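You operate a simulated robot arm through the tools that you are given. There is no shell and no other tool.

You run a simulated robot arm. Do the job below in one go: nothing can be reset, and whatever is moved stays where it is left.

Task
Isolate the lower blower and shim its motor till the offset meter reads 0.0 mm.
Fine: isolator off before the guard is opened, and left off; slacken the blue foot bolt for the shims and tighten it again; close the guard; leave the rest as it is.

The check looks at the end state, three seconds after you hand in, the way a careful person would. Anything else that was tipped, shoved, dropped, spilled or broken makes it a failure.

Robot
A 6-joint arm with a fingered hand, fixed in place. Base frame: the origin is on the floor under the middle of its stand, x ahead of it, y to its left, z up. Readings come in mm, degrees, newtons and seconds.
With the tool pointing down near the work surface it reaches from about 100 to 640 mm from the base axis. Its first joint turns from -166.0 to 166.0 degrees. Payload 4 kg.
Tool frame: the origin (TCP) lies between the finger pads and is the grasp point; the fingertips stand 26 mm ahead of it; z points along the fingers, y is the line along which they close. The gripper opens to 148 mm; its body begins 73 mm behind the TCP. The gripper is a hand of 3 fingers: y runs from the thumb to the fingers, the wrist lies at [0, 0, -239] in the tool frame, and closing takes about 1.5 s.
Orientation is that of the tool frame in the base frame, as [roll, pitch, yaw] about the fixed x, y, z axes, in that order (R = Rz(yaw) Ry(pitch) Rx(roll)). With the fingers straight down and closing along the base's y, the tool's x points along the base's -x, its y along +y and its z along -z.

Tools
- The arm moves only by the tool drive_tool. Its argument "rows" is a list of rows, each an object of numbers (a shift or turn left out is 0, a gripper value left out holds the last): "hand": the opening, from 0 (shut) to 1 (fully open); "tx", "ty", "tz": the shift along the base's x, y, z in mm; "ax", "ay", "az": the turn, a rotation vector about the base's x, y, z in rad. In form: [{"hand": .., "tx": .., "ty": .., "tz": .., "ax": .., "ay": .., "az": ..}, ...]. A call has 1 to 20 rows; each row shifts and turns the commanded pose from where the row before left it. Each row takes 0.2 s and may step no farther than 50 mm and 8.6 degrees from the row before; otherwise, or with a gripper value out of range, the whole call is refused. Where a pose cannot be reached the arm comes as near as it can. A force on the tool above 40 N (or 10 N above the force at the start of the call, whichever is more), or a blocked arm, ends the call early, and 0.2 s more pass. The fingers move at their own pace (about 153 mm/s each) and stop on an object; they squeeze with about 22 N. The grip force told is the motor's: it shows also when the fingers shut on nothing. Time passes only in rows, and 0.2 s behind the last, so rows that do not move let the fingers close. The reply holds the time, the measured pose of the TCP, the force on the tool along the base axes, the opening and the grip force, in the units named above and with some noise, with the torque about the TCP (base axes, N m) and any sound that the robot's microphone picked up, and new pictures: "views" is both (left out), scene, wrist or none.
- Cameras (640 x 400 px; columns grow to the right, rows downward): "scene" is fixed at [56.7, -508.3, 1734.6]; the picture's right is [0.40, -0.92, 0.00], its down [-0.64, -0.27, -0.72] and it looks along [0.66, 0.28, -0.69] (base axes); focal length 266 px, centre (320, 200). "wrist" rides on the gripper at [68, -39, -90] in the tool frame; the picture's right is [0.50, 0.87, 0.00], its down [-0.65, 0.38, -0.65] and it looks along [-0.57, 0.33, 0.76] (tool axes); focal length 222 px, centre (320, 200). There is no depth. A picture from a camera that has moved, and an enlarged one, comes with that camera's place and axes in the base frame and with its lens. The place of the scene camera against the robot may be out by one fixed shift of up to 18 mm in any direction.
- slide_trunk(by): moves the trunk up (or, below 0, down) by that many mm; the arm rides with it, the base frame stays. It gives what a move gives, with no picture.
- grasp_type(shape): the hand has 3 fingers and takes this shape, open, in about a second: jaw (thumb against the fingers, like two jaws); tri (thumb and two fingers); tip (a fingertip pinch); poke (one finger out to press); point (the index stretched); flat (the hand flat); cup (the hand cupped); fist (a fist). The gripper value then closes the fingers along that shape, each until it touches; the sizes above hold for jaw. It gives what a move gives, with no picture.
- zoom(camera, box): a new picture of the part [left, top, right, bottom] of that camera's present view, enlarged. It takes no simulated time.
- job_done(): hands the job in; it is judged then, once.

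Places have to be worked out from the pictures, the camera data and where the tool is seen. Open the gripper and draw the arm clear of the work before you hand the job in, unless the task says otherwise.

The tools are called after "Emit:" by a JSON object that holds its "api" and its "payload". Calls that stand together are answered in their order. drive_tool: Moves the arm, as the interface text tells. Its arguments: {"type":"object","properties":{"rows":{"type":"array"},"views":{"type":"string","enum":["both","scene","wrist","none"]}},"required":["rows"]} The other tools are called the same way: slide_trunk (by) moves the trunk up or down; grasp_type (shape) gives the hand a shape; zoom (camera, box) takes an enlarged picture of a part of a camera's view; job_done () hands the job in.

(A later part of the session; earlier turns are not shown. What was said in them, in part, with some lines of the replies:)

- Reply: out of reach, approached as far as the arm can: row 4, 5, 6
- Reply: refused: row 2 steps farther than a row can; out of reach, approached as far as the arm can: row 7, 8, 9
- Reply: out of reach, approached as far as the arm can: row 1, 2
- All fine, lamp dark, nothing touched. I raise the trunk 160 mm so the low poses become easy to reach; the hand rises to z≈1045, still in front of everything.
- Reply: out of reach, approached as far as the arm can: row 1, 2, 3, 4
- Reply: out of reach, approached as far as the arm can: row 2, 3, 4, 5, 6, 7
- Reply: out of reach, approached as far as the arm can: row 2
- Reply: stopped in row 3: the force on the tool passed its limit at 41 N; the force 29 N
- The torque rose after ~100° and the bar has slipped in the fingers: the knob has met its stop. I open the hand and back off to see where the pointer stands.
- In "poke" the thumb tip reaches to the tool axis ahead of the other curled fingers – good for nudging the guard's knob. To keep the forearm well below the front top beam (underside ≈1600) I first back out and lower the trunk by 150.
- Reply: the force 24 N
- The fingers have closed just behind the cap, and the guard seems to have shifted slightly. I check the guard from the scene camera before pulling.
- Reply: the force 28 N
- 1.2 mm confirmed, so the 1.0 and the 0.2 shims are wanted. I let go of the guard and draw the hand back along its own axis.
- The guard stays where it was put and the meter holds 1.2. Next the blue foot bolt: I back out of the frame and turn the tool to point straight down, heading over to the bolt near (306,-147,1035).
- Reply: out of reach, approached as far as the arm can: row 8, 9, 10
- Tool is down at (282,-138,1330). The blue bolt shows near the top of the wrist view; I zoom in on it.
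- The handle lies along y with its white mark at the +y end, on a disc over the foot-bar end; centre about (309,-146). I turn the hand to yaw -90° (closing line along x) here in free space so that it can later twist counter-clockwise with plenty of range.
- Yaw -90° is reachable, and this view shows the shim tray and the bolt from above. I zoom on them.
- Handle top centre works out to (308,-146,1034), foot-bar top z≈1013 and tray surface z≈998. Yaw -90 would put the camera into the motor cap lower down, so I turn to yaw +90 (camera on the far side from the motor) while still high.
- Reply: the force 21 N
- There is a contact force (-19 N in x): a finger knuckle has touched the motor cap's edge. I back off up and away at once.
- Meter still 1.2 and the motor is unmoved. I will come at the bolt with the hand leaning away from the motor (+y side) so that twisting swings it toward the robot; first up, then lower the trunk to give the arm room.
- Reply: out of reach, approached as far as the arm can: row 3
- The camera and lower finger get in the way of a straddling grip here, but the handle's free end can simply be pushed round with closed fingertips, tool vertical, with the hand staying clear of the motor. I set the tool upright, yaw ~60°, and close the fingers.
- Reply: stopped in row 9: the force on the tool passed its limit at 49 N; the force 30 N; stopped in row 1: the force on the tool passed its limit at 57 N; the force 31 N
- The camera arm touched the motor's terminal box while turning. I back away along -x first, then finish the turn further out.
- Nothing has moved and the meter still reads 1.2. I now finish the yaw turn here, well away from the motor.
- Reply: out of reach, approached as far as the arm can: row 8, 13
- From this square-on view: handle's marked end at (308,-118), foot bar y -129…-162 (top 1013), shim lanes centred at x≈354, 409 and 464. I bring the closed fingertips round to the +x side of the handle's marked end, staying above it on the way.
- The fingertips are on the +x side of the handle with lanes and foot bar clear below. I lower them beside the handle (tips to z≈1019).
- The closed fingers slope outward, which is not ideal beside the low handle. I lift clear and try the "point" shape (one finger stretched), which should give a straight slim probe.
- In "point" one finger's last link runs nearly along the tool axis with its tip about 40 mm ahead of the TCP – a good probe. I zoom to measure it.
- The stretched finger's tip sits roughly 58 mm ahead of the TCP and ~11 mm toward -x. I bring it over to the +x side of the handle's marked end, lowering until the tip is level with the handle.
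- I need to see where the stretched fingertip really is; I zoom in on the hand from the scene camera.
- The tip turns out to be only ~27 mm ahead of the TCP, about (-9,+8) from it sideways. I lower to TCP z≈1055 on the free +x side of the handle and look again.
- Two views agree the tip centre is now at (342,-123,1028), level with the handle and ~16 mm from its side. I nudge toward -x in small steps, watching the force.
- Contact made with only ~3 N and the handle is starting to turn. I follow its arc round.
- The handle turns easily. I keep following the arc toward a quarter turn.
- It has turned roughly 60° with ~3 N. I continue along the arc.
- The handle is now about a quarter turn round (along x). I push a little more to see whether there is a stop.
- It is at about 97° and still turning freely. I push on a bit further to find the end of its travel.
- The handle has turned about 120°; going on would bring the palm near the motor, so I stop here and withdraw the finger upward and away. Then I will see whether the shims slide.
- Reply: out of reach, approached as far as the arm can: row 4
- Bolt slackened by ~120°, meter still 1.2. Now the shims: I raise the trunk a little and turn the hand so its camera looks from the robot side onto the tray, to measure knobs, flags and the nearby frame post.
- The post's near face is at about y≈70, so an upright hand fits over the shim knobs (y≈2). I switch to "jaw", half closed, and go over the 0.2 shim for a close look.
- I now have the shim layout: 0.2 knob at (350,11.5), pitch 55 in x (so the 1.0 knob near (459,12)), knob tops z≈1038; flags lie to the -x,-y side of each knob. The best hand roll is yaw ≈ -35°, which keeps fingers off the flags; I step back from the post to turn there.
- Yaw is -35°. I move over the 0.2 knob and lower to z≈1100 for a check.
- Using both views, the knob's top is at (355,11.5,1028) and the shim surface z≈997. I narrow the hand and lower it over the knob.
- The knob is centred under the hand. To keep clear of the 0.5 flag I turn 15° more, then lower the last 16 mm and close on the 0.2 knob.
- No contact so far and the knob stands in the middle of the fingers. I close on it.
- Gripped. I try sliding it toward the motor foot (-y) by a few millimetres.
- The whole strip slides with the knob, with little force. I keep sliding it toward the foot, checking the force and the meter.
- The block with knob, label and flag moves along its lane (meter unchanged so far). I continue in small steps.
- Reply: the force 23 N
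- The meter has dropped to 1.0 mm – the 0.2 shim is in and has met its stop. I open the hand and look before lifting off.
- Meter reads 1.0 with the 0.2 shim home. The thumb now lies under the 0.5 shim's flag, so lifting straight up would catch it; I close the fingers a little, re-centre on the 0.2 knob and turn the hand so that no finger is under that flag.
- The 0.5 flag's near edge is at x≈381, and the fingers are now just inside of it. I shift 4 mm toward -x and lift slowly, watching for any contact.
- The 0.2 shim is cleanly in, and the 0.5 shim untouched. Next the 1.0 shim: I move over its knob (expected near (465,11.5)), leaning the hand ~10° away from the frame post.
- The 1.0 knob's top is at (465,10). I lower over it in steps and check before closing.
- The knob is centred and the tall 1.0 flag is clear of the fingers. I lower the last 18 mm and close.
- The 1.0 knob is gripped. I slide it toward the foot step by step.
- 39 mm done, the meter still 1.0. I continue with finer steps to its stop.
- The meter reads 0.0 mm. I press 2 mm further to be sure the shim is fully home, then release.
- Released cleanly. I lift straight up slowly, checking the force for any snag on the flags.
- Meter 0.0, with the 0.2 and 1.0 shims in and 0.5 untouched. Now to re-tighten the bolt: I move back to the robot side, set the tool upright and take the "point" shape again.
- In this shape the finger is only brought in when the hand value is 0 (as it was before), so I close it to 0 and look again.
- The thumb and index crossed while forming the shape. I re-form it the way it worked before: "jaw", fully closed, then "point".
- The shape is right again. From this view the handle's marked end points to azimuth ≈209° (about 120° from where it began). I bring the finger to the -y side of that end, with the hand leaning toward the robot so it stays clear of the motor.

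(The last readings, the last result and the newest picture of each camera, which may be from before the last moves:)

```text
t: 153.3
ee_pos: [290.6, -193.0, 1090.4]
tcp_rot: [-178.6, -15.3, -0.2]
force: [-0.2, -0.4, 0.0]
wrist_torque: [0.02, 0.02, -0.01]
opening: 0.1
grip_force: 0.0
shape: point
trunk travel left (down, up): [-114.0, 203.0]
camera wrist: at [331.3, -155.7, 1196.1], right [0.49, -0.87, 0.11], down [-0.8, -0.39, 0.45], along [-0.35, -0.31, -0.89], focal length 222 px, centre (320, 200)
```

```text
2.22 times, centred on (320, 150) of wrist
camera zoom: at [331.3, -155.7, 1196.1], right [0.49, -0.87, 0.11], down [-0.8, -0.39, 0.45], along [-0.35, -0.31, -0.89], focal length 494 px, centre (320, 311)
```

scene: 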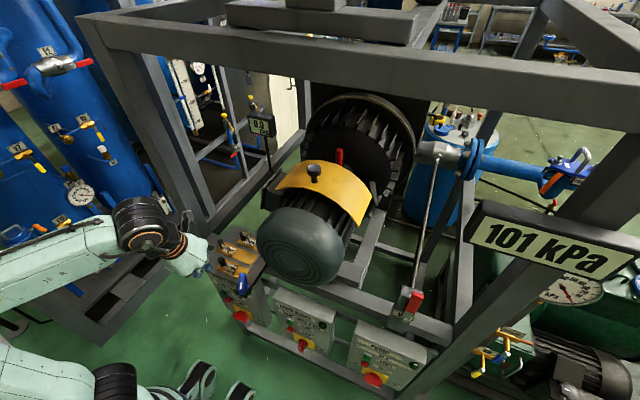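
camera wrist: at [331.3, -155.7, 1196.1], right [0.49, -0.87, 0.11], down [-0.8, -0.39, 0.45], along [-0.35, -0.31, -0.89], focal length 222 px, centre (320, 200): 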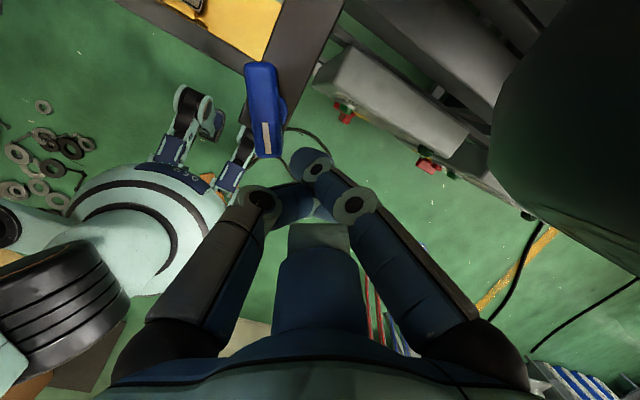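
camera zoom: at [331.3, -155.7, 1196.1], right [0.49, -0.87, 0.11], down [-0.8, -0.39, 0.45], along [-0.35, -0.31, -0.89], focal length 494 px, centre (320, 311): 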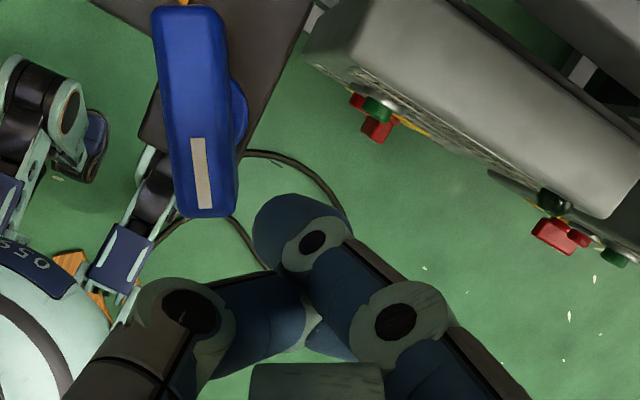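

The handle runs from (283,-162) (marked) to (333,-133). I lower the finger to handle level on its -y side.

Emit:
{"api": "drive_tool", "payload": {"rows": [{"tx": 1, "tz": -18}, {"tz": -18}], "views": "wrist"}}

Emit:
{"api": "zoom", "payload": {"camera": "wrist", "box": [200, 60, 440, 240]}}

Emit:
{"api": "zoom", "payload": {"camera": "scene", "box": [215, 240, 285, 310]}}

```text
t: 153.9
ee_pos: [291.9, -191.8, 1054.2]
tcp_rot: [-178.6, -15.5, 0.0]
force: [0.3, -0.2, -0.5]
wrist_torque: [0.01, -0.01, -0.01]
opening: 0.0
grip_force: 0.0
shape: point
trunk travel left (down, up): [-114.0, 203.0]
camera wrist: at [332.7, -154.7, 1160.2], right [0.49, -0.87, 0.11], down [-0.8, -0.39, 0.45], along [-0.34, -0.31, -0.89], focal length 222 px, centre (320, 200)
```

wrist: 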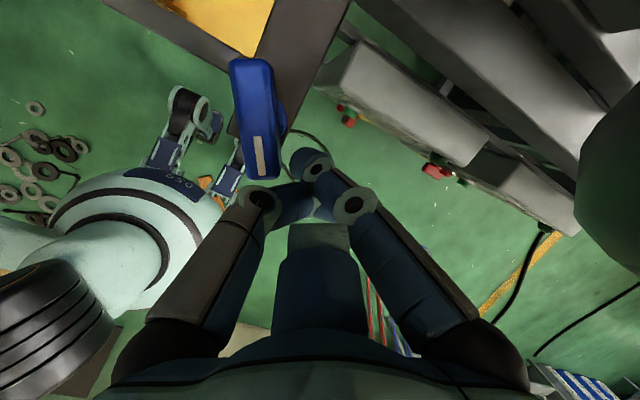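

```text
2.22 times, centred on (320, 150) of wrist
camera zoom: at [332.7, -154.7, 1160.2], right [0.49, -0.87, 0.11], down [-0.8, -0.39, 0.45], along [-0.34, -0.31, -0.89], focal length 494 px, centre (320, 311)
```

zoom: 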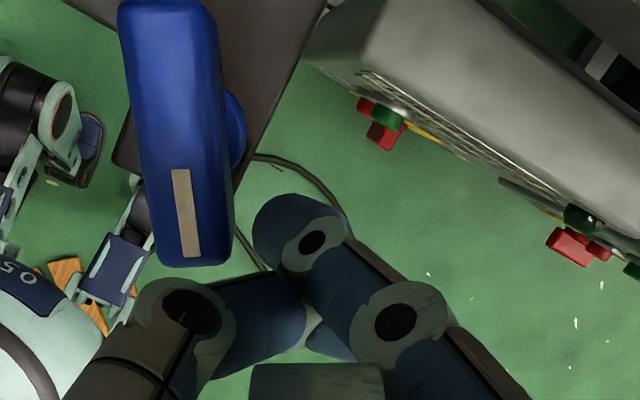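

```text
5.71 times, centred on (250, 275) of scene
camera zoom: at [56.7, -508.3, 1734.6], right [0.4, -0.92, 0.0], down [-0.64, -0.27, -0.72], along [0.66, 0.28, -0.69], focal length 1520 px, centre (720, -229)
```

zoom: 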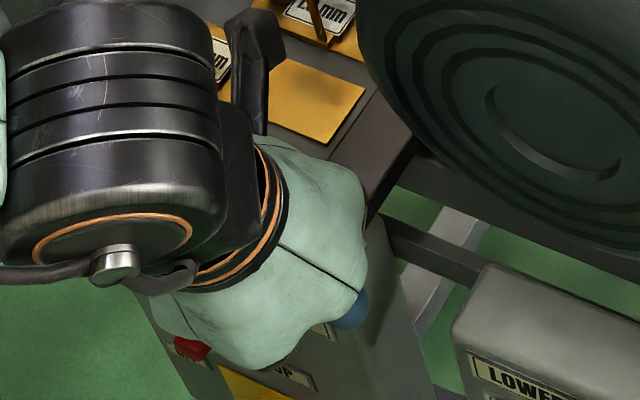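

The tip is beside the marked end. I push it back round (clockwise), following the arc in small steps.

Emit:
{"api": "drive_tool", "payload": {"rows": [{"tx": -3.5, "ty": 6.5}, {"tx": -4.5, "ty": 3.5}, {"tx": -4, "ty": 3}], "views": "wrist"}}

Emit:
{"api": "zoom", "payload": {"camera": "wrist", "box": [200, 60, 440, 240]}}

```text
t: 154.7
ee_pos: [280.5, -179.8, 1053.6]
tcp_rot: [-178.5, -15.2, -0.2]
force: [2.5, -2.9, 0.4]
wrist_torque: [-0.03, -0.06, -0.03]
opening: 0.0
grip_force: 0.1
shape: point
trunk travel left (down, up): [-114.0, 203.0]
camera wrist: at [321.5, -142.7, 1159.9], right [0.49, -0.87, 0.11], down [-0.8, -0.39, 0.45], along [-0.35, -0.31, -0.89], focal length 222 px, centre (320, 200)
```

wrist: 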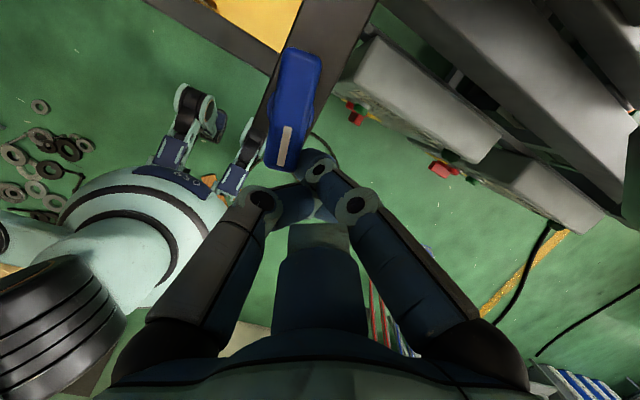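

```text
2.22 times, centred on (320, 150) of wrist
camera zoom: at [321.5, -142.7, 1159.9], right [0.49, -0.87, 0.11], down [-0.8, -0.39, 0.45], along [-0.35, -0.31, -0.89], focal length 494 px, centre (320, 311)
```

zoom: 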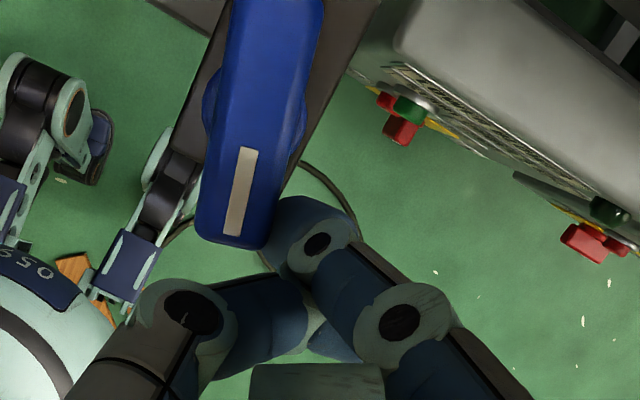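

It turns back easily (~4 N). I keep going round.

Emit:
{"api": "drive_tool", "payload": {"rows": [{"tx": -3.5, "ty": 3.5}, {"tx": -3, "ty": 4}, {"tx": -2, "ty": 4.5}, {"tx": -1.5, "ty": 4.5}], "views": "wrist"}}

Emit:
{"api": "drive_tool", "payload": {"rows": [{"tx": -0.5, "ty": 5}, {"tx": 0.5, "ty": 5}, {"tx": 1.5, "ty": 4.5}], "views": "wrist"}}

Emit:
{"api": "zoom", "payload": {"camera": "wrist", "box": [200, 60, 440, 240]}}

```text
t: 155.7
ee_pos: [271.5, -165.4, 1044.6]
tcp_rot: [-177.4, -14.1, -0.6]
force: [-0.2, -2.5, 1.0]
wrist_torque: [-0.06, 0.0, -0.01]
opening: 0.1
grip_force: 0.2
shape: point
trunk travel left (down, up): [-114.0, 203.0]
camera wrist: at [314.5, -130.7, 1151.2], right [0.49, -0.87, 0.09], down [-0.8, -0.4, 0.46], along [-0.36, -0.29, -0.89], focal length 222 px, centre (320, 200)
```

wrist: 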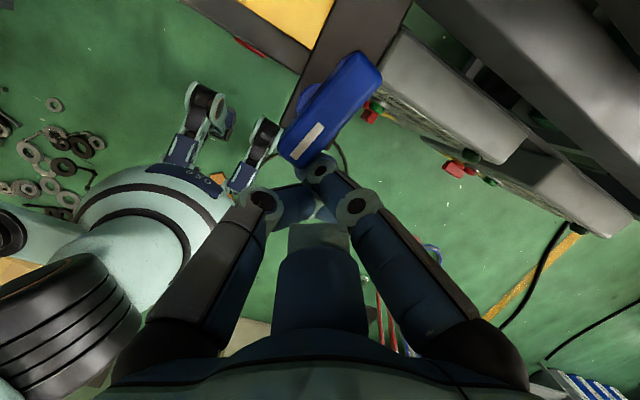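

```text
t: 156.5
ee_pos: [272.6, -148.8, 1049.3]
tcp_rot: [-177.9, -14.7, -0.4]
force: [-2.4, -2.5, -0.4]
wrist_torque: [-0.05, 0.1, 0.0]
opening: 0.0
grip_force: 0.0
shape: point
trunk travel left (down, up): [-114.0, 203.0]
camera wrist: at [314.6, -112.9, 1154.7], right [0.49, -0.87, 0.09], down [-0.8, -0.4, 0.45], along [-0.36, -0.3, -0.89], focal length 222 px, centre (320, 200)
```

wrist: 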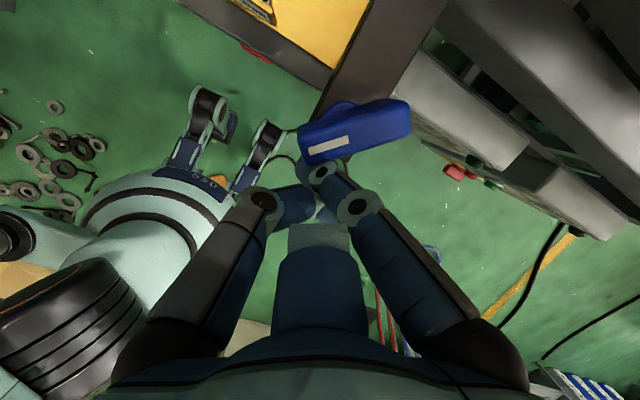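

```text
2.22 times, centred on (320, 150) of wrist
camera zoom: at [314.6, -112.9, 1154.7], right [0.49, -0.87, 0.09], down [-0.8, -0.4, 0.45], along [-0.36, -0.3, -0.89], focal length 494 px, centre (320, 311)
```

zoom: 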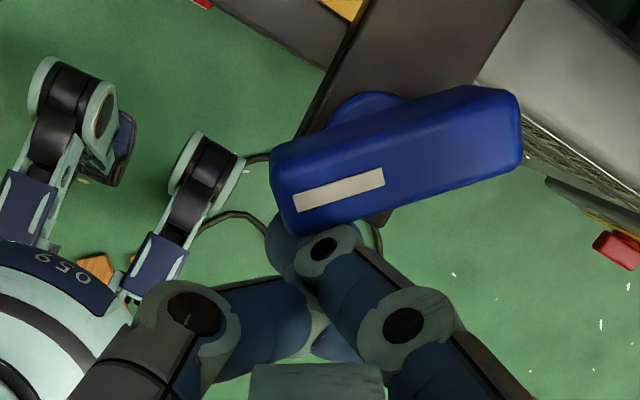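

About 74° of the way back, with ~46° left. I continue to the original position.

Emit:
{"api": "drive_tool", "payload": {"rows": [{"tx": 2.5, "ty": 4.5, "tz": 2}, {"tx": 3, "ty": 4, "tz": 1}, {"tx": 3.5, "ty": 3.5}], "views": "wrist"}}

Emit:
{"api": "zoom", "payload": {"camera": "wrist", "box": [200, 60, 440, 240]}}

```text
t: 157.3
ee_pos: [280.5, -136.8, 1056.8]
tcp_rot: [-178.4, -15.1, -0.3]
force: [-5.7, -1.9, -1.4]
wrist_torque: [-0.04, 0.06, 0.01]
opening: 0.0
grip_force: 0.1
shape: point
trunk travel left (down, up): [-114.0, 203.0]
camera wrist: at [321.2, -100.5, 1161.7], right [0.48, -0.87, 0.11], down [-0.8, -0.39, 0.45], along [-0.35, -0.3, -0.89], focal length 222 px, centre (320, 200)
```

wrist: 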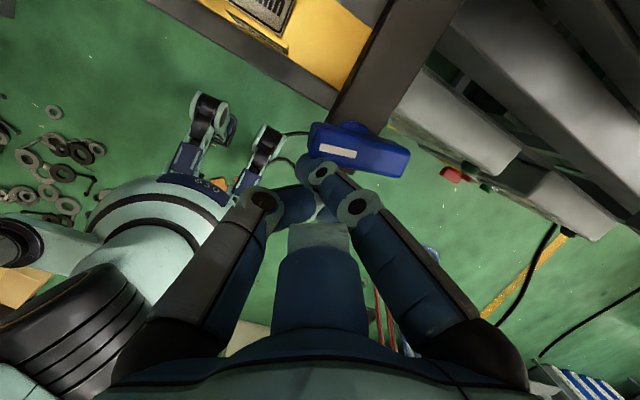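

```text
2.22 times, centred on (320, 150) of wrist
camera zoom: at [321.2, -100.5, 1161.7], right [0.48, -0.87, 0.11], down [-0.8, -0.39, 0.45], along [-0.35, -0.3, -0.89], focal length 494 px, centre (320, 311)
```

zoom: 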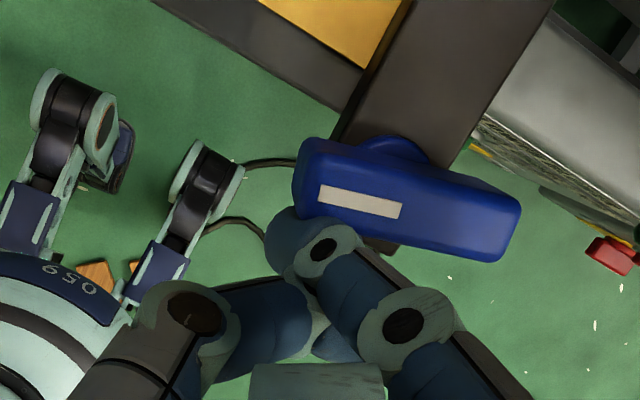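

About 15° remain. I push on gently toward +x until the handle meets its stop.

Emit:
{"api": "drive_tool", "payload": {"rows": [{"tx": 3.5, "ty": 2}, {"tx": 3.5, "ty": 1}], "views": "none"}}

Emit:
{"api": "drive_tool", "payload": {"rows": [{"tx": 2.5}, {"tx": 2.5}], "views": "wrist"}}

Emit:
{"api": "zoom", "payload": {"camera": "wrist", "box": [200, 60, 440, 240]}}

```text
t: 157.9
ee_pos: [285.8, -134.4, 1056.6]
tcp_rot: [-178.4, -15.2, -0.2]
force: [-18.1, -2.8, 2.0]
wrist_torque: [0.01, 0.15, 0.06]
opening: 0.0
grip_force: 0.0
shape: point
trunk travel left (down, up): [-114.0, 203.0]
```

```text
t: 158.5
ee_pos: [287.9, -133.9, 1058.2]
tcp_rot: [-178.5, -15.4, -0.2]
force: [-35.1, -0.4, 4.6]
wrist_torque: [0.05, 0.26, 0.09]
opening: 0.0
grip_force: 0.0
shape: point
trunk travel left (down, up): [-114.0, 203.0]
camera wrist: at [328.7, -96.4, 1163.9], right [0.48, -0.87, 0.11], down [-0.8, -0.39, 0.45], along [-0.34, -0.31, -0.89], focal length 222 px, centre (320, 200)
```

wrist: 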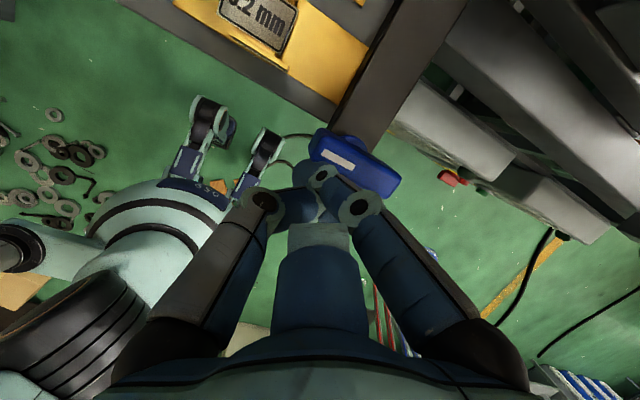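

```text
2.22 times, centred on (320, 150) of wrist
camera zoom: at [328.7, -96.4, 1163.9], right [0.48, -0.87, 0.11], down [-0.8, -0.39, 0.45], along [-0.34, -0.31, -0.89], focal length 494 px, centre (320, 311)
```

zoom: 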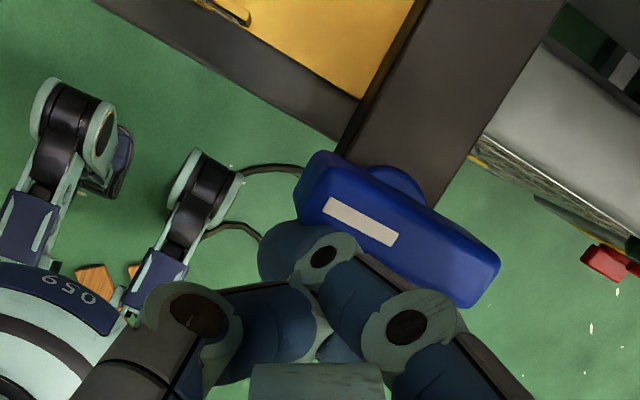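

The force jumped to 35 N at about the original angle: the bolt is back on its tight stop. I ease off, withdraw upward and compare with the first picture.

Emit:
{"api": "drive_tool", "payload": {"rows": [{"tx": -5}, {"tx": -8}, {"tx": -5, "tz": 30}, {"tz": 40}, {"ty": 20, "tz": 20}], "views": "both"}}

Emit:
{"api": "zoom", "payload": {"camera": "scene", "box": [205, 222, 285, 302]}}

Emit:
{"api": "zoom", "payload": {"camera": "scene", "box": [240, 105, 290, 145]}}

```text
t: 159.7
ee_pos: [274.9, -114.4, 1145.0]
tcp_rot: [-178.4, -15.0, -0.4]
force: [0.1, -0.4, -0.1]
wrist_torque: [-0.02, 0.0, -0.03]
opening: 0.0
grip_force: 0.0
shape: point
trunk travel left (down, up): [-114.0, 203.0]
camera wrist: at [316.1, -77.8, 1250.6], right [0.48, -0.87, 0.11], down [-0.8, -0.39, 0.45], along [-0.35, -0.3, -0.89], focal length 222 px, centre (320, 200)
```

scene: 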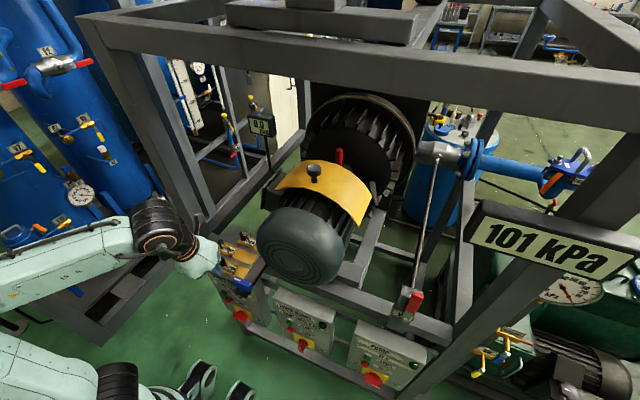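
wrist: 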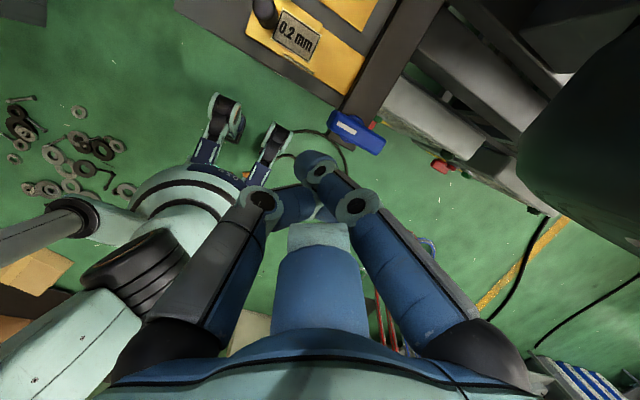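

```text
5.00 times, centred on (245, 262) of scene
camera zoom: at [56.7, -508.3, 1734.6], right [0.4, -0.92, 0.0], down [-0.64, -0.27, -0.72], along [0.66, 0.28, -0.69], focal length 1330 px, centre (695, -110)
```

zoom: 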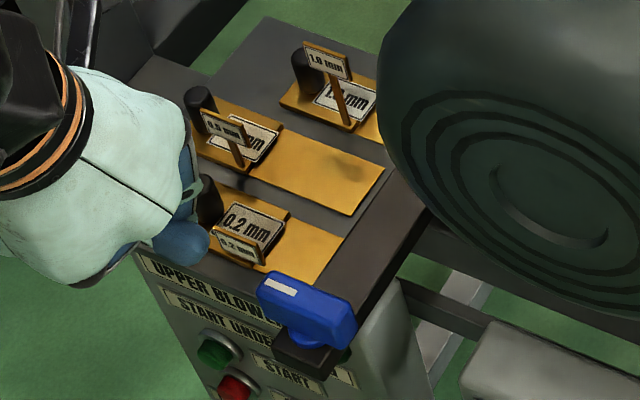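

```text
10.00 times, centred on (265, 125) of scene
camera zoom: at [56.7, -508.3, 1734.6], right [0.4, -0.92, 0.0], down [-0.64, -0.27, -0.72], along [0.66, 0.28, -0.69], focal length 2661 px, centre (870, 950)
```

zoom: 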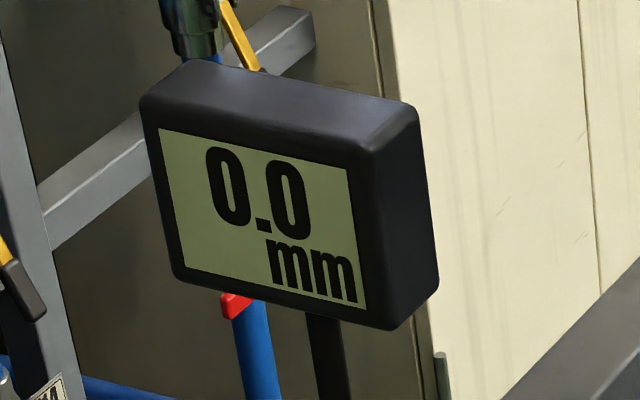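

Bolt back exactly as at the start and the meter still reads 0.0. Now the guard: I rise in front of the rig, swinging the tool to point forward and 30° down, to push the guard back by its knob.

Emit:
{"api": "drive_tool", "payload": {"rows": [{"tx": -8, "ty": -15, "tz": 30, "ay": -0.13}, {"tx": -8, "ty": -20, "tz": 35, "ay": -0.13}, {"tx": -8, "ty": -20, "tz": 35, "ay": -0.13}, {"tx": -8, "ty": -20, "tz": 35, "ay": -0.13}, {"tx": -5, "ty": -20, "tz": 35, "ay": -0.13}, {"ty": -20, "tz": 35, "ay": -0.135}], "views": "scene"}}

Emit:
{"api": "grasp_type", "payload": {"shape": "jaw"}}

```text
t: 160.2
ee_pos: [293.4, -61.9, 1189.2]
tcp_rot: [-174.7, -26.9, 14.8]
force: [0.0, -1.3, -0.1]
wrist_torque: [0.03, 0.02, -0.01]
opening: 0.0
grip_force: 0.0
shape: point
trunk travel left (down, up): [-114.0, 203.0]
stopped in row 2: the arm was blocked; the commanded pose is now the measured one
```

scene: 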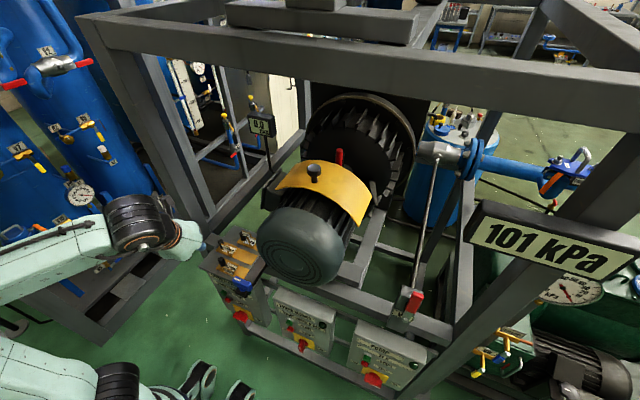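

```text
t: 161.1
ee_pos: [290.4, -61.7, 1190.6]
tcp_rot: [-174.8, -27.2, 14.8]
force: [-0.5, -0.5, 0.3]
wrist_torque: [0.01, 0.0, 0.0]
opening: 147.7
grip_force: 0.0
shape: jaw
trunk travel left (down, up): [-114.0, 203.0]
```

The arm stopped as "blocked" and the pose came out odd, so I look around before moving anything else.

Emit:
{"api": "drive_tool", "payload": {"rows": [{}], "views": "both"}}

Emit:
{"api": "zoom", "payload": {"camera": "scene", "box": [60, 140, 260, 310]}}

```text
t: 161.5
ee_pos: [290.4, -61.6, 1189.8]
tcp_rot: [-174.9, -27.3, 14.6]
force: [-0.5, -0.2, -0.4]
wrist_torque: [0.04, 0.0, 0.01]
opening: 147.9
grip_force: 0.0
shape: jaw
trunk travel left (down, up): [-114.0, 203.0]
camera wrist: at [299.8, -26.7, 1304.3], right [0.68, -0.71, 0.16], down [-0.73, -0.64, 0.25], along [-0.08, -0.29, -0.95], focal length 222 px, centre (320, 200)
```

scene: 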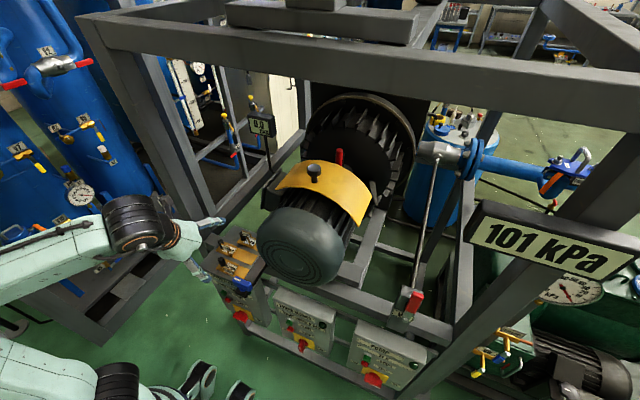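
wrist: 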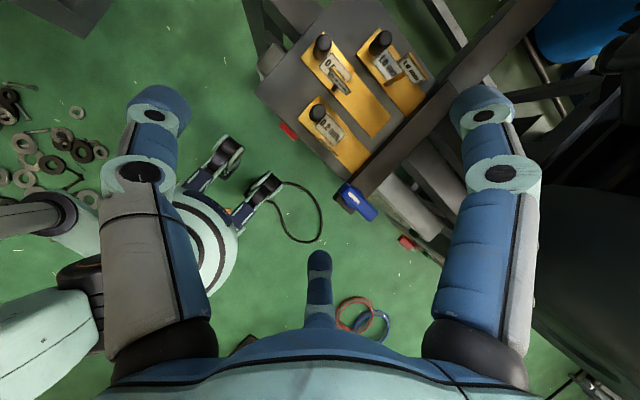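

```text
2.35 times, centred on (160, 225) of scene
camera zoom: at [56.7, -508.3, 1734.6], right [0.4, -0.92, 0.0], down [-0.64, -0.27, -0.72], along [0.66, 0.28, -0.69], focal length 626 px, centre (696, 141)
```

zoom: 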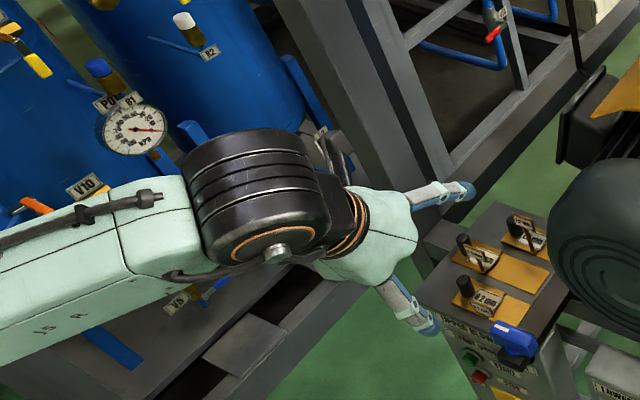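

Nothing is touching (force ≈0); it looks like an awkward wrist configuration rather than a collision. I close the fingers, bring the tool back to upright and return to a pose from which the forward swing worked before.

Emit:
{"api": "drive_tool", "payload": {"rows": [{"hand": 0.2}, {"hand": 0.2}, {"ax": -0.052, "ay": 0.109}, {"ax": -0.052, "ay": 0.109}, {"ax": -0.052, "ay": 0.109}, {"ax": -0.052, "ay": 0.109}], "views": "none"}}

Emit:
{"api": "drive_tool", "payload": {"rows": [{"ty": -20}, {"ty": -20}, {"ty": -20}], "views": "scene"}}

```text
t: 162.9
ee_pos: [289.7, -64.2, 1189.3]
tcp_rot: [179.7, 0.1, 15.4]
force: [0.8, -0.4, -0.2]
wrist_torque: [-0.01, 0.04, 0.03]
opening: 29.8
grip_force: 0.1
shape: jaw
trunk travel left (down, up): [-114.0, 203.0]
```

```text
t: 163.7
ee_pos: [291.2, -123.5, 1190.2]
tcp_rot: [179.8, 0.1, 15.6]
force: [-0.7, -0.6, -0.4]
wrist_torque: [0.03, 0.01, 0.0]
opening: 29.9
grip_force: 0.0
shape: jaw
trunk travel left (down, up): [-114.0, 203.0]
```

scene: 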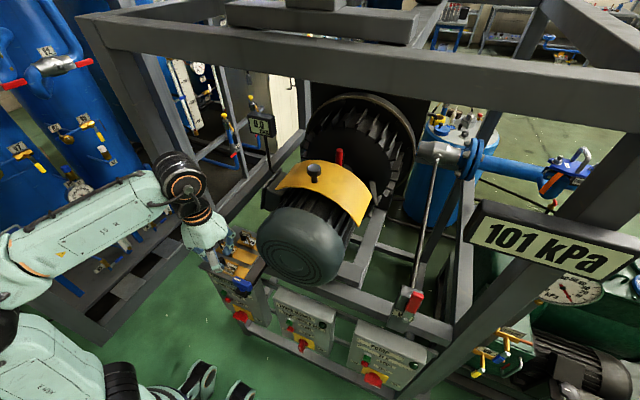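

The arm is in a good pose again. I raise the trunk 50, go up, and then retrace in reverse the swing that worked earlier (tilting forward while moving to -y).

Emit:
{"api": "slide_trunk", "payload": {"by": 50}}

Emit:
{"api": "drive_tool", "payload": {"rows": [{"az": 0.125, "tz": 30, "tx": -4, "ty": -7}, {"az": 0.125, "tz": 30, "tx": -4, "ty": -7}], "views": "none"}}

Emit:
{"api": "drive_tool", "payload": {"rows": [{"ay": -0.131, "ty": -20}, {"ay": -0.131, "ty": -20}, {"ay": -0.131, "ty": -20}], "views": "scene"}}

```text
t: 164.7
ee_pos: [289.9, -123.6, 1239.8]
tcp_rot: [179.8, 0.0, 15.6]
force: [0.2, -0.2, -1.0]
wrist_torque: [0.02, 0.01, 0.01]
opening: 29.8
grip_force: 0.1
shape: jaw
trunk travel left (down, up): [-164.0, 153.0]
```

```text
t: 165.3
ee_pos: [281.9, -137.5, 1298.8]
tcp_rot: [179.9, 0.0, 29.9]
force: [-0.5, -0.5, 0.7]
wrist_torque: [-0.01, 0.01, 0.01]
opening: 30.0
grip_force: 0.0
shape: jaw
trunk travel left (down, up): [-164.0, 153.0]
```

```text
t: 166.1
ee_pos: [282.3, -198.5, 1299.2]
tcp_rot: [168.1, -19.4, 31.9]
force: [0.1, -0.4, 0.8]
wrist_torque: [0.01, -0.01, -0.02]
opening: 30.0
grip_force: 0.1
shape: jaw
trunk travel left (down, up): [-164.0, 153.0]
```

scene: 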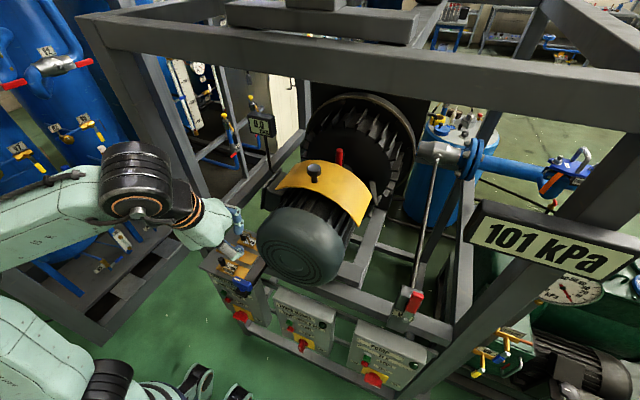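

Good. I continue tilting up while rising and moving to the motor's centre line.

Emit:
{"api": "drive_tool", "payload": {"rows": [{"ay": -0.131, "ty": -20, "tx": -8, "tz": 25}, {"ay": -0.131, "ty": -20, "tx": -4, "tz": 25}, {"ay": -0.131, "ty": -20, "tz": 25}, {"ay": -0.131, "ty": -20, "tz": 25}, {"ay": -0.131, "ty": -20, "tz": 15}], "views": "both"}}

```text
t: 167.3
ee_pos: [270.5, -298.7, 1413.8]
tcp_rot: [138.9, -48.7, 49.0]
force: [-0.8, 0.4, -0.6]
wrist_torque: [0.02, 0.02, -0.01]
opening: 30.1
grip_force: 0.1
shape: jaw
trunk travel left (down, up): [-164.0, 153.0]
camera wrist: at [211.4, -230.3, 1494.1], right [0.43, -0.5, 0.75], down [-0.76, -0.65, 0.0], along [0.49, -0.57, -0.66], focal length 222 px, centre (320, 200)
```

scene: 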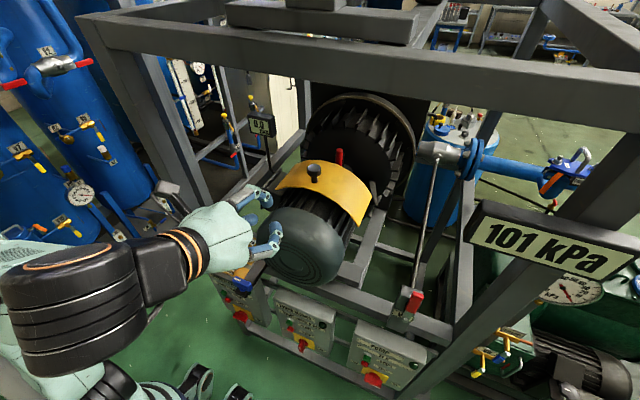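
wrist: 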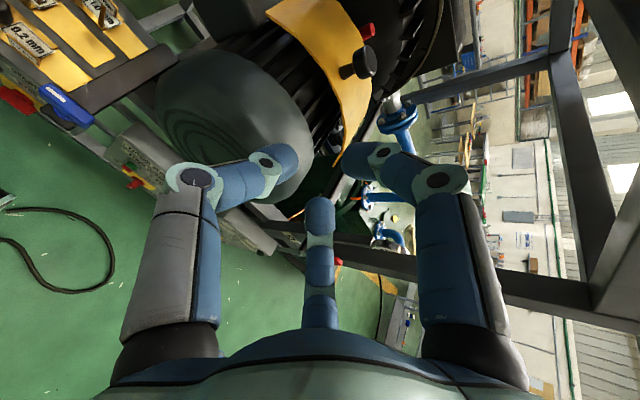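

I am back at the earlier approach pose; the guard knob now stands at about (486,-300,1360). I close the fingers to a blunt tip and come up to the front of the knob cap.

Emit:
{"api": "drive_tool", "payload": {"rows": [{"hand": 0.0, "tx": 35}, {"hand": 0.0, "tx": 35, "tz": -5}, {"tx": 35, "tz": -15}, {"tx": 30, "tz": -20}, {"tx": 15, "ty": -1, "tz": -5}], "views": "both"}}

Emit:
{"api": "zoom", "payload": {"camera": "wrist", "box": [200, 60, 440, 240]}}

```text
t: 168.5
ee_pos: [420.4, -298.7, 1369.8]
tcp_rot: [139.0, -48.7, 48.9]
force: [-0.1, 0.8, -0.1]
wrist_torque: [0.03, 0.0, 0.02]
opening: 0.1
grip_force: 21.8
shape: jaw
trunk travel left (down, up): [-164.0, 153.0]
camera wrist: at [361.8, -230.8, 1449.0], right [0.43, -0.5, 0.75], down [-0.76, -0.65, 0.0], along [0.49, -0.57, -0.66], focal length 222 px, centre (320, 200)
```

scene: 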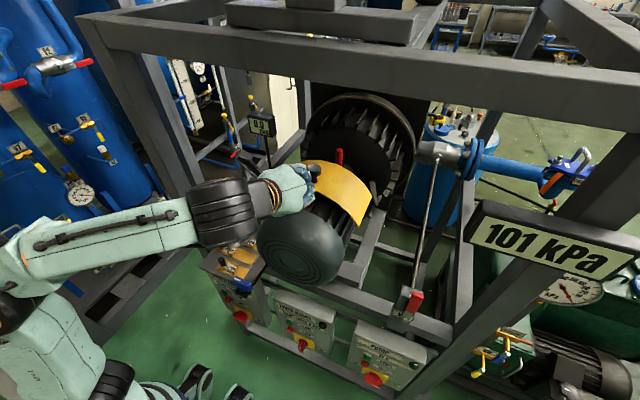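
wrist: 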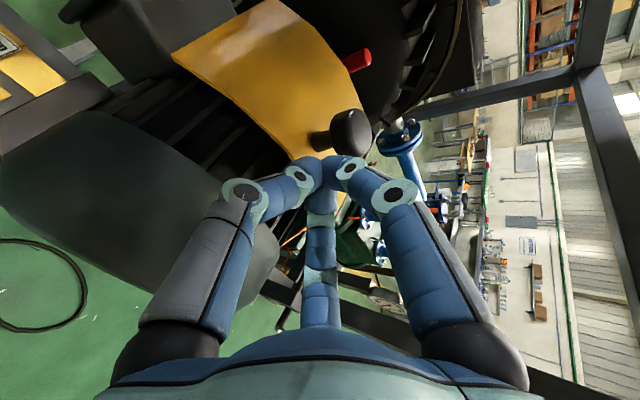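

```text
2.22 times, centred on (320, 150) of wrist
camera zoom: at [361.8, -230.8, 1449.0], right [0.43, -0.5, 0.75], down [-0.76, -0.65, 0.0], along [0.49, -0.57, -0.66], focal length 494 px, centre (320, 311)
```

zoom: 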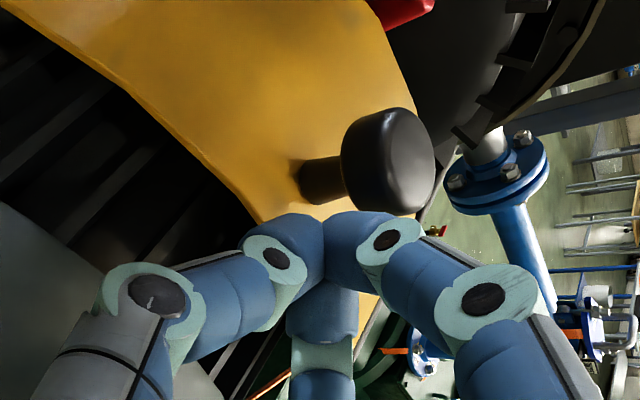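

The blunt tip is right in front of the cap. I push along +x and watch the force.

Emit:
{"api": "drive_tool", "payload": {"rows": [{"tx": 12}, {"tx": 10}, {"tx": 8}, {"tx": 8}], "views": "wrist"}}

Emit:
{"api": "zoom", "payload": {"camera": "wrist", "box": [200, 60, 440, 240]}}

```text
t: 169.5
ee_pos: [458.9, -298.8, 1369.3]
tcp_rot: [139.0, -48.6, 48.9]
force: [-2.0, -0.5, -0.8]
wrist_torque: [0.0, 0.0, -0.04]
opening: 0.0
grip_force: 21.8
shape: jaw
trunk travel left (down, up): [-164.0, 153.0]
camera wrist: at [399.6, -230.5, 1449.6], right [0.43, -0.5, 0.75], down [-0.76, -0.65, 0.0], along [0.49, -0.57, -0.66], focal length 222 px, centre (320, 200)
```

wrist: 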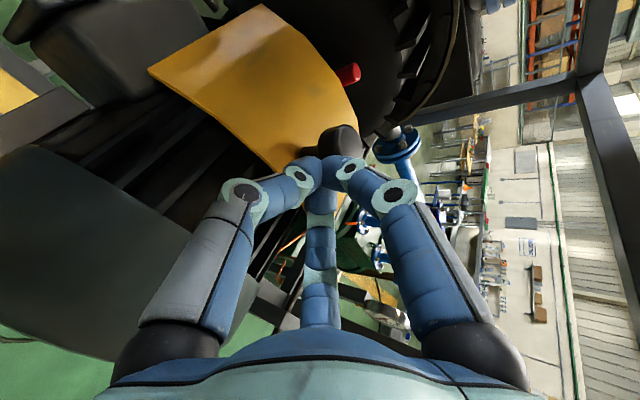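

```text
2.22 times, centred on (320, 150) of wrist
camera zoom: at [399.6, -230.5, 1449.6], right [0.43, -0.5, 0.75], down [-0.76, -0.65, 0.0], along [0.49, -0.57, -0.66], focal length 494 px, centre (320, 311)
```

zoom: 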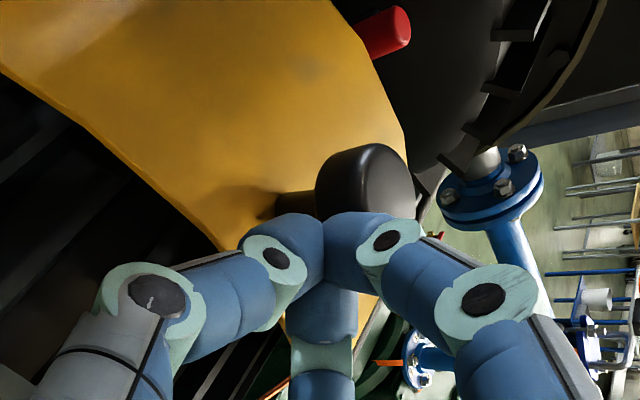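

Contact at ~2 N and the guard is sliding back. I keep pushing.

Emit:
{"api": "drive_tool", "payload": {"rows": [{"tx": 10}, {"tx": 10}, {"tx": 10}, {"tx": 10}, {"tx": 10}], "views": "none"}}

Emit:
{"api": "drive_tool", "payload": {"rows": [{"tx": 10}, {"tx": 10}, {"tx": 10}, {"tx": 10}, {"tx": 10}], "views": "both"}}

Emit:
{"api": "zoom", "payload": {"camera": "scene", "box": [240, 90, 430, 230]}}

```text
t: 170.7
ee_pos: [508.8, -298.5, 1370.3]
tcp_rot: [139.1, -48.6, 48.8]
force: [0.1, -0.4, 0.2]
wrist_torque: [0.0, 0.01, 0.03]
opening: 0.0
grip_force: 21.9
shape: jaw
trunk travel left (down, up): [-164.0, 153.0]
```

```text
t: 171.9
ee_pos: [557.6, -299.5, 1368.9]
tcp_rot: [139.0, -48.7, 48.9]
force: [-1.1, 0.0, 0.3]
wrist_torque: [-0.01, -0.03, 0.0]
opening: 0.0
grip_force: 22.1
shape: jaw
trunk travel left (down, up): [-164.0, 153.0]
camera wrist: at [499.7, -230.3, 1449.4], right [0.43, -0.5, 0.75], down [-0.76, -0.65, 0.0], along [0.49, -0.57, -0.66], focal length 222 px, centre (320, 200)
```

scene: 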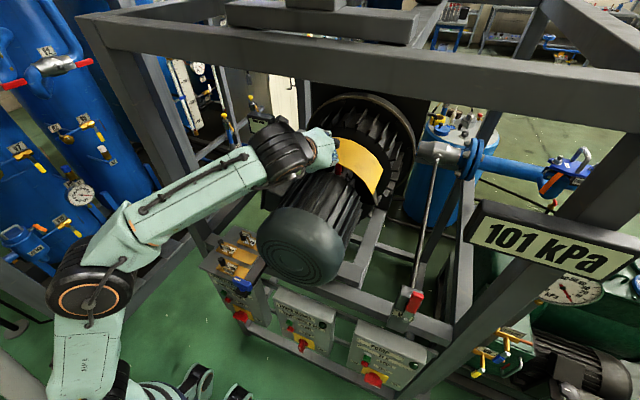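
wrist: 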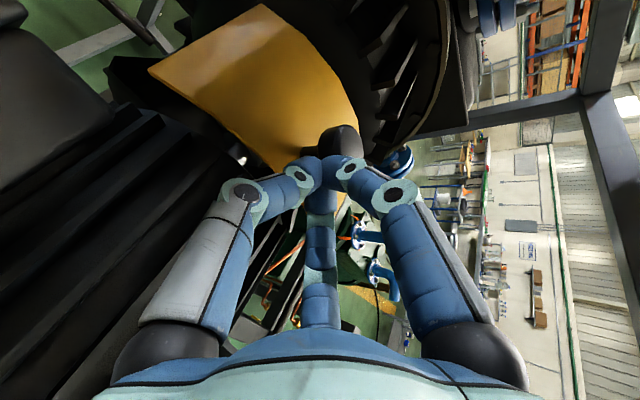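

```text
2.86 times, centred on (335, 160) of scene
camera zoom: at [56.7, -508.3, 1734.6], right [0.4, -0.92, 0.0], down [-0.64, -0.27, -0.72], along [0.66, 0.28, -0.69], focal length 760 px, centre (277, 314)
```

zoom: 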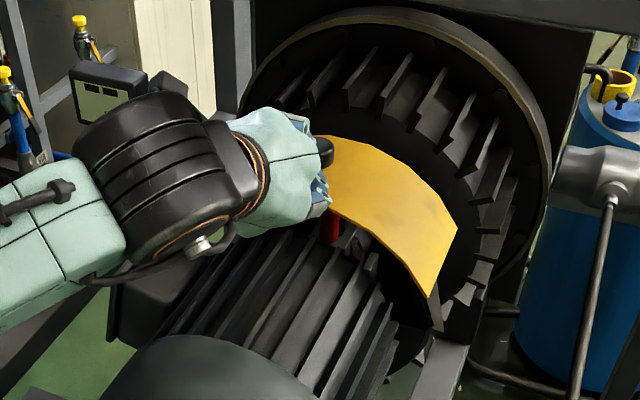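

The guard is most of the way back and the meter has gone to "--" again. I push the rest until it meets its closed stop.

Emit:
{"api": "drive_tool", "payload": {"rows": [{"tx": 9}, {"tx": 9}, {"tx": 8}], "views": "none"}}

Emit:
{"api": "drive_tool", "payload": {"rows": [{"tx": 6}, {"tx": 5}], "views": "none"}}

```text
t: 172.7
ee_pos: [585.0, -298.9, 1370.6]
tcp_rot: [139.1, -48.7, 48.9]
force: [-0.8, -0.3, 0.4]
wrist_torque: [0.0, 0.01, -0.02]
opening: 0.0
grip_force: 22.5
shape: jaw
trunk travel left (down, up): [-164.0, 153.0]
```

```text
t: 173.3
ee_pos: [590.6, -299.0, 1372.3]
tcp_rot: [138.9, -48.7, 49.0]
force: [-21.3, 1.7, -1.2]
wrist_torque: [-0.01, 0.22, 0.0]
opening: 0.1
grip_force: 22.5
shape: jaw
trunk travel left (down, up): [-164.0, 153.0]
```

The push force jumped to 21 N: the guard is at its closed stop. I draw straight back and compare with the first picture.

Emit:
{"api": "drive_tool", "payload": {"rows": [{"tx": -8}, {"tx": -20, "tz": 5}, {"tx": -40, "tz": 10}, {"tx": -45, "tz": 5}, {"tx": -45}, {"tx": -45}], "views": "both"}}

Emit:
{"api": "zoom", "payload": {"camera": "scene", "box": [240, 90, 440, 215]}}

Emit:
{"api": "zoom", "payload": {"camera": "scene", "box": [205, 222, 405, 392]}}

```text
t: 174.7
ee_pos: [391.4, -297.2, 1390.8]
tcp_rot: [139.0, -48.7, 49.0]
force: [0.4, -0.1, -0.5]
wrist_torque: [0.02, -0.01, -0.01]
opening: 0.3
grip_force: 21.8
shape: jaw
trunk travel left (down, up): [-164.0, 153.0]
camera wrist: at [332.0, -228.7, 1470.3], right [0.43, -0.5, 0.75], down [-0.76, -0.65, 0.0], along [0.49, -0.57, -0.66], focal length 222 px, centre (320, 200)
```

scene: 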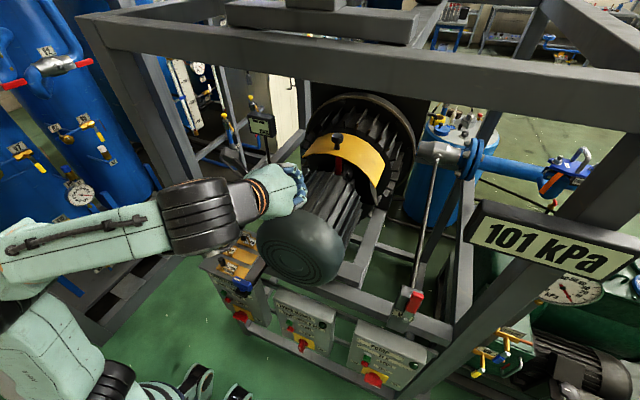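
wrist: 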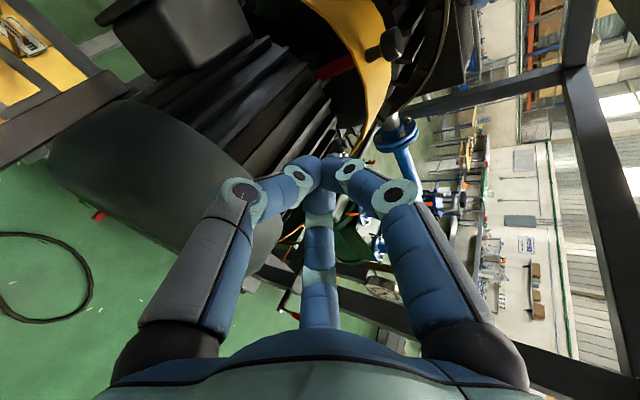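

```text
3.20 times, centred on (340, 152) of scene
camera zoom: at [56.7, -508.3, 1734.6], right [0.4, -0.92, 0.0], down [-0.64, -0.27, -0.72], along [0.66, 0.28, -0.69], focal length 852 px, centre (256, 352)
```

zoom: 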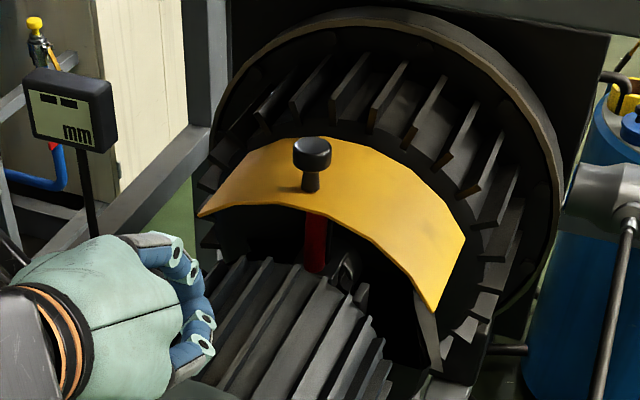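

```text
2.35 times, centred on (305, 307) of scene
camera zoom: at [56.7, -508.3, 1734.6], right [0.4, -0.92, 0.0], down [-0.64, -0.27, -0.72], along [0.66, 0.28, -0.69], focal length 626 px, centre (355, -52)
```

zoom: 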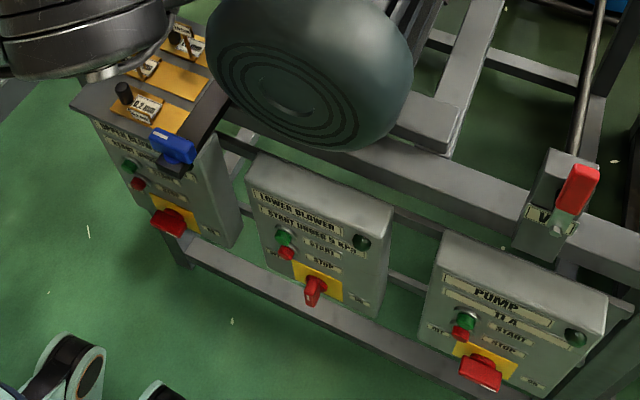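

The guard looks exactly as in the first picture, the isolator is off, the other knobs still at ON, bolt and shims in place. I draw the arm clear of the rig, then open the gripper.

Emit:
{"api": "drive_tool", "payload": {"rows": [{"tx": -45}, {"tx": -45}, {"tx": -45}, {"tx": -35, "tz": 5}, {"hand": 1.0}, {"hand": 1.0}, {"hand": 1.0}, {"hand": 1.0}], "views": "both"}}

Emit:
{"api": "zoom", "payload": {"camera": "scene", "box": [200, 90, 440, 300]}}

Emit:
{"api": "zoom", "payload": {"camera": "scene", "box": [260, 280, 350, 360]}}

```text
t: 176.5
ee_pos: [223.4, -299.3, 1394.9]
tcp_rot: [138.9, -48.6, 48.9]
force: [-0.2, -0.6, -0.9]
wrist_torque: [-0.01, 0.01, 0.0]
opening: 148.0
grip_force: 0.0
shape: jaw
trunk travel left (down, up): [-164.0, 153.0]
camera wrist: at [164.1, -230.5, 1475.4], right [0.43, -0.5, 0.75], down [-0.76, -0.65, 0.0], along [0.49, -0.57, -0.66], focal length 222 px, centre (320, 200)
```

scene: 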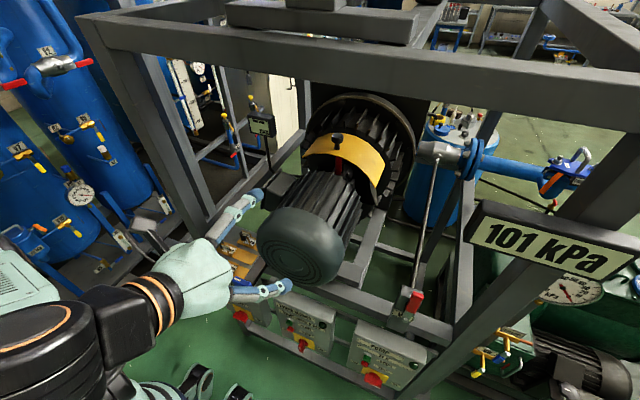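
wrist: 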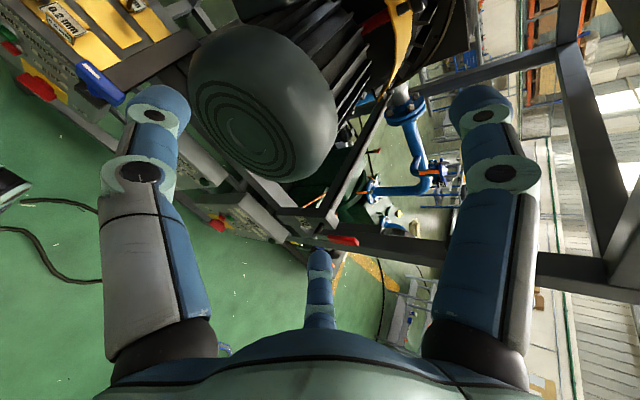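

```text
1.90 times, centred on (320, 195) of scene
camera zoom: at [56.7, -508.3, 1734.6], right [0.4, -0.92, 0.0], down [-0.64, -0.27, -0.72], along [0.66, 0.28, -0.69], focal length 507 px, centre (320, 210)
```

zoom: 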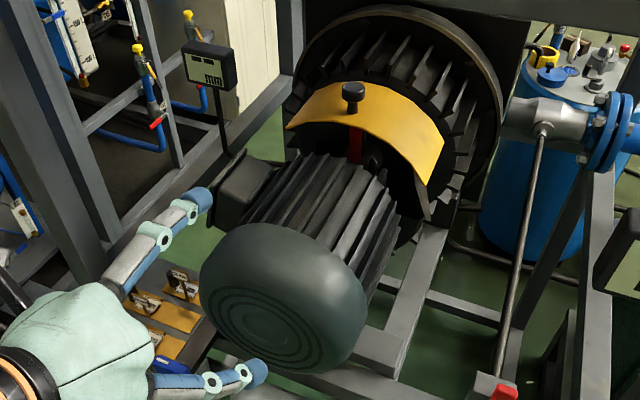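

```text
5.00 times, centred on (305, 320) of scene
camera zoom: at [56.7, -508.3, 1734.6], right [0.4, -0.92, 0.0], down [-0.64, -0.27, -0.72], along [0.66, 0.28, -0.69], focal length 1330 px, centre (395, -400)
```

zoom: 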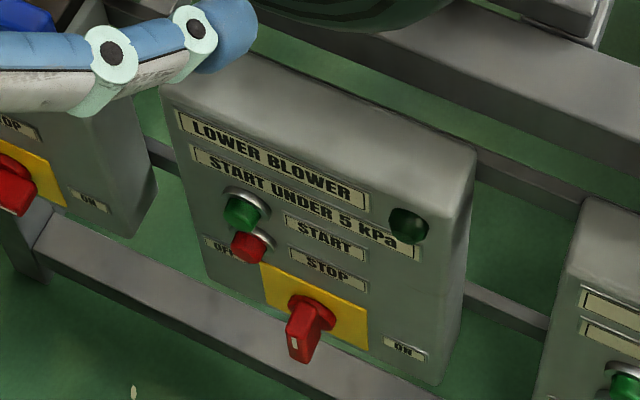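

All as required: lower-blower isolator off (pointer on its stop), guard closed, blue bolt back on its tight stop, 0.2 and 1.0 shims in with the meter last reading 0.0 mm, everything else untouched, hand open and clear of the rig. I hand the job in.

Emit:
{"api": "job_done", "payload": {}}

```text
The job is handed in.
```

The lower blower is isolated and its motor shimmed. The offset meter read 0.0 mm, and still read 0.0 mm after the blue foot bolt was tightened again. I have handed the job in.

- **Isolator:** turned off before I opened the guard, and left off. It stopped after a quarter turn with the pointer straight up. The OFF label sits off to the left of that, so I took the hard stop as OFF. The upper blower and pump isolators are still at ON.
- **Shims:** the meter first read 1.2 mm. I slid in the 0.2 mm and 1.0 mm shims and left the 0.5 mm one where it was.
- **Foot bolt:** slackened about 120°, then turned back until it hit its stop. It looks just as it did at the start.
- **Guard:** pushed back to its closed stop. The meter shows "--" with the guard closed, as it did at the start, so the 0.0 mm was read with the guard still open.

I brushed the rig a few times. A finger touched the lower blower's control panel and later the motor end cap, and the hand's camera pressed against the motor's terminal box, reaching 57 N at the worst. In the pictures nothing looked moved or damaged, and the meter reading did not change.

The gripper is open and the arm is drawn back in front of the rig.
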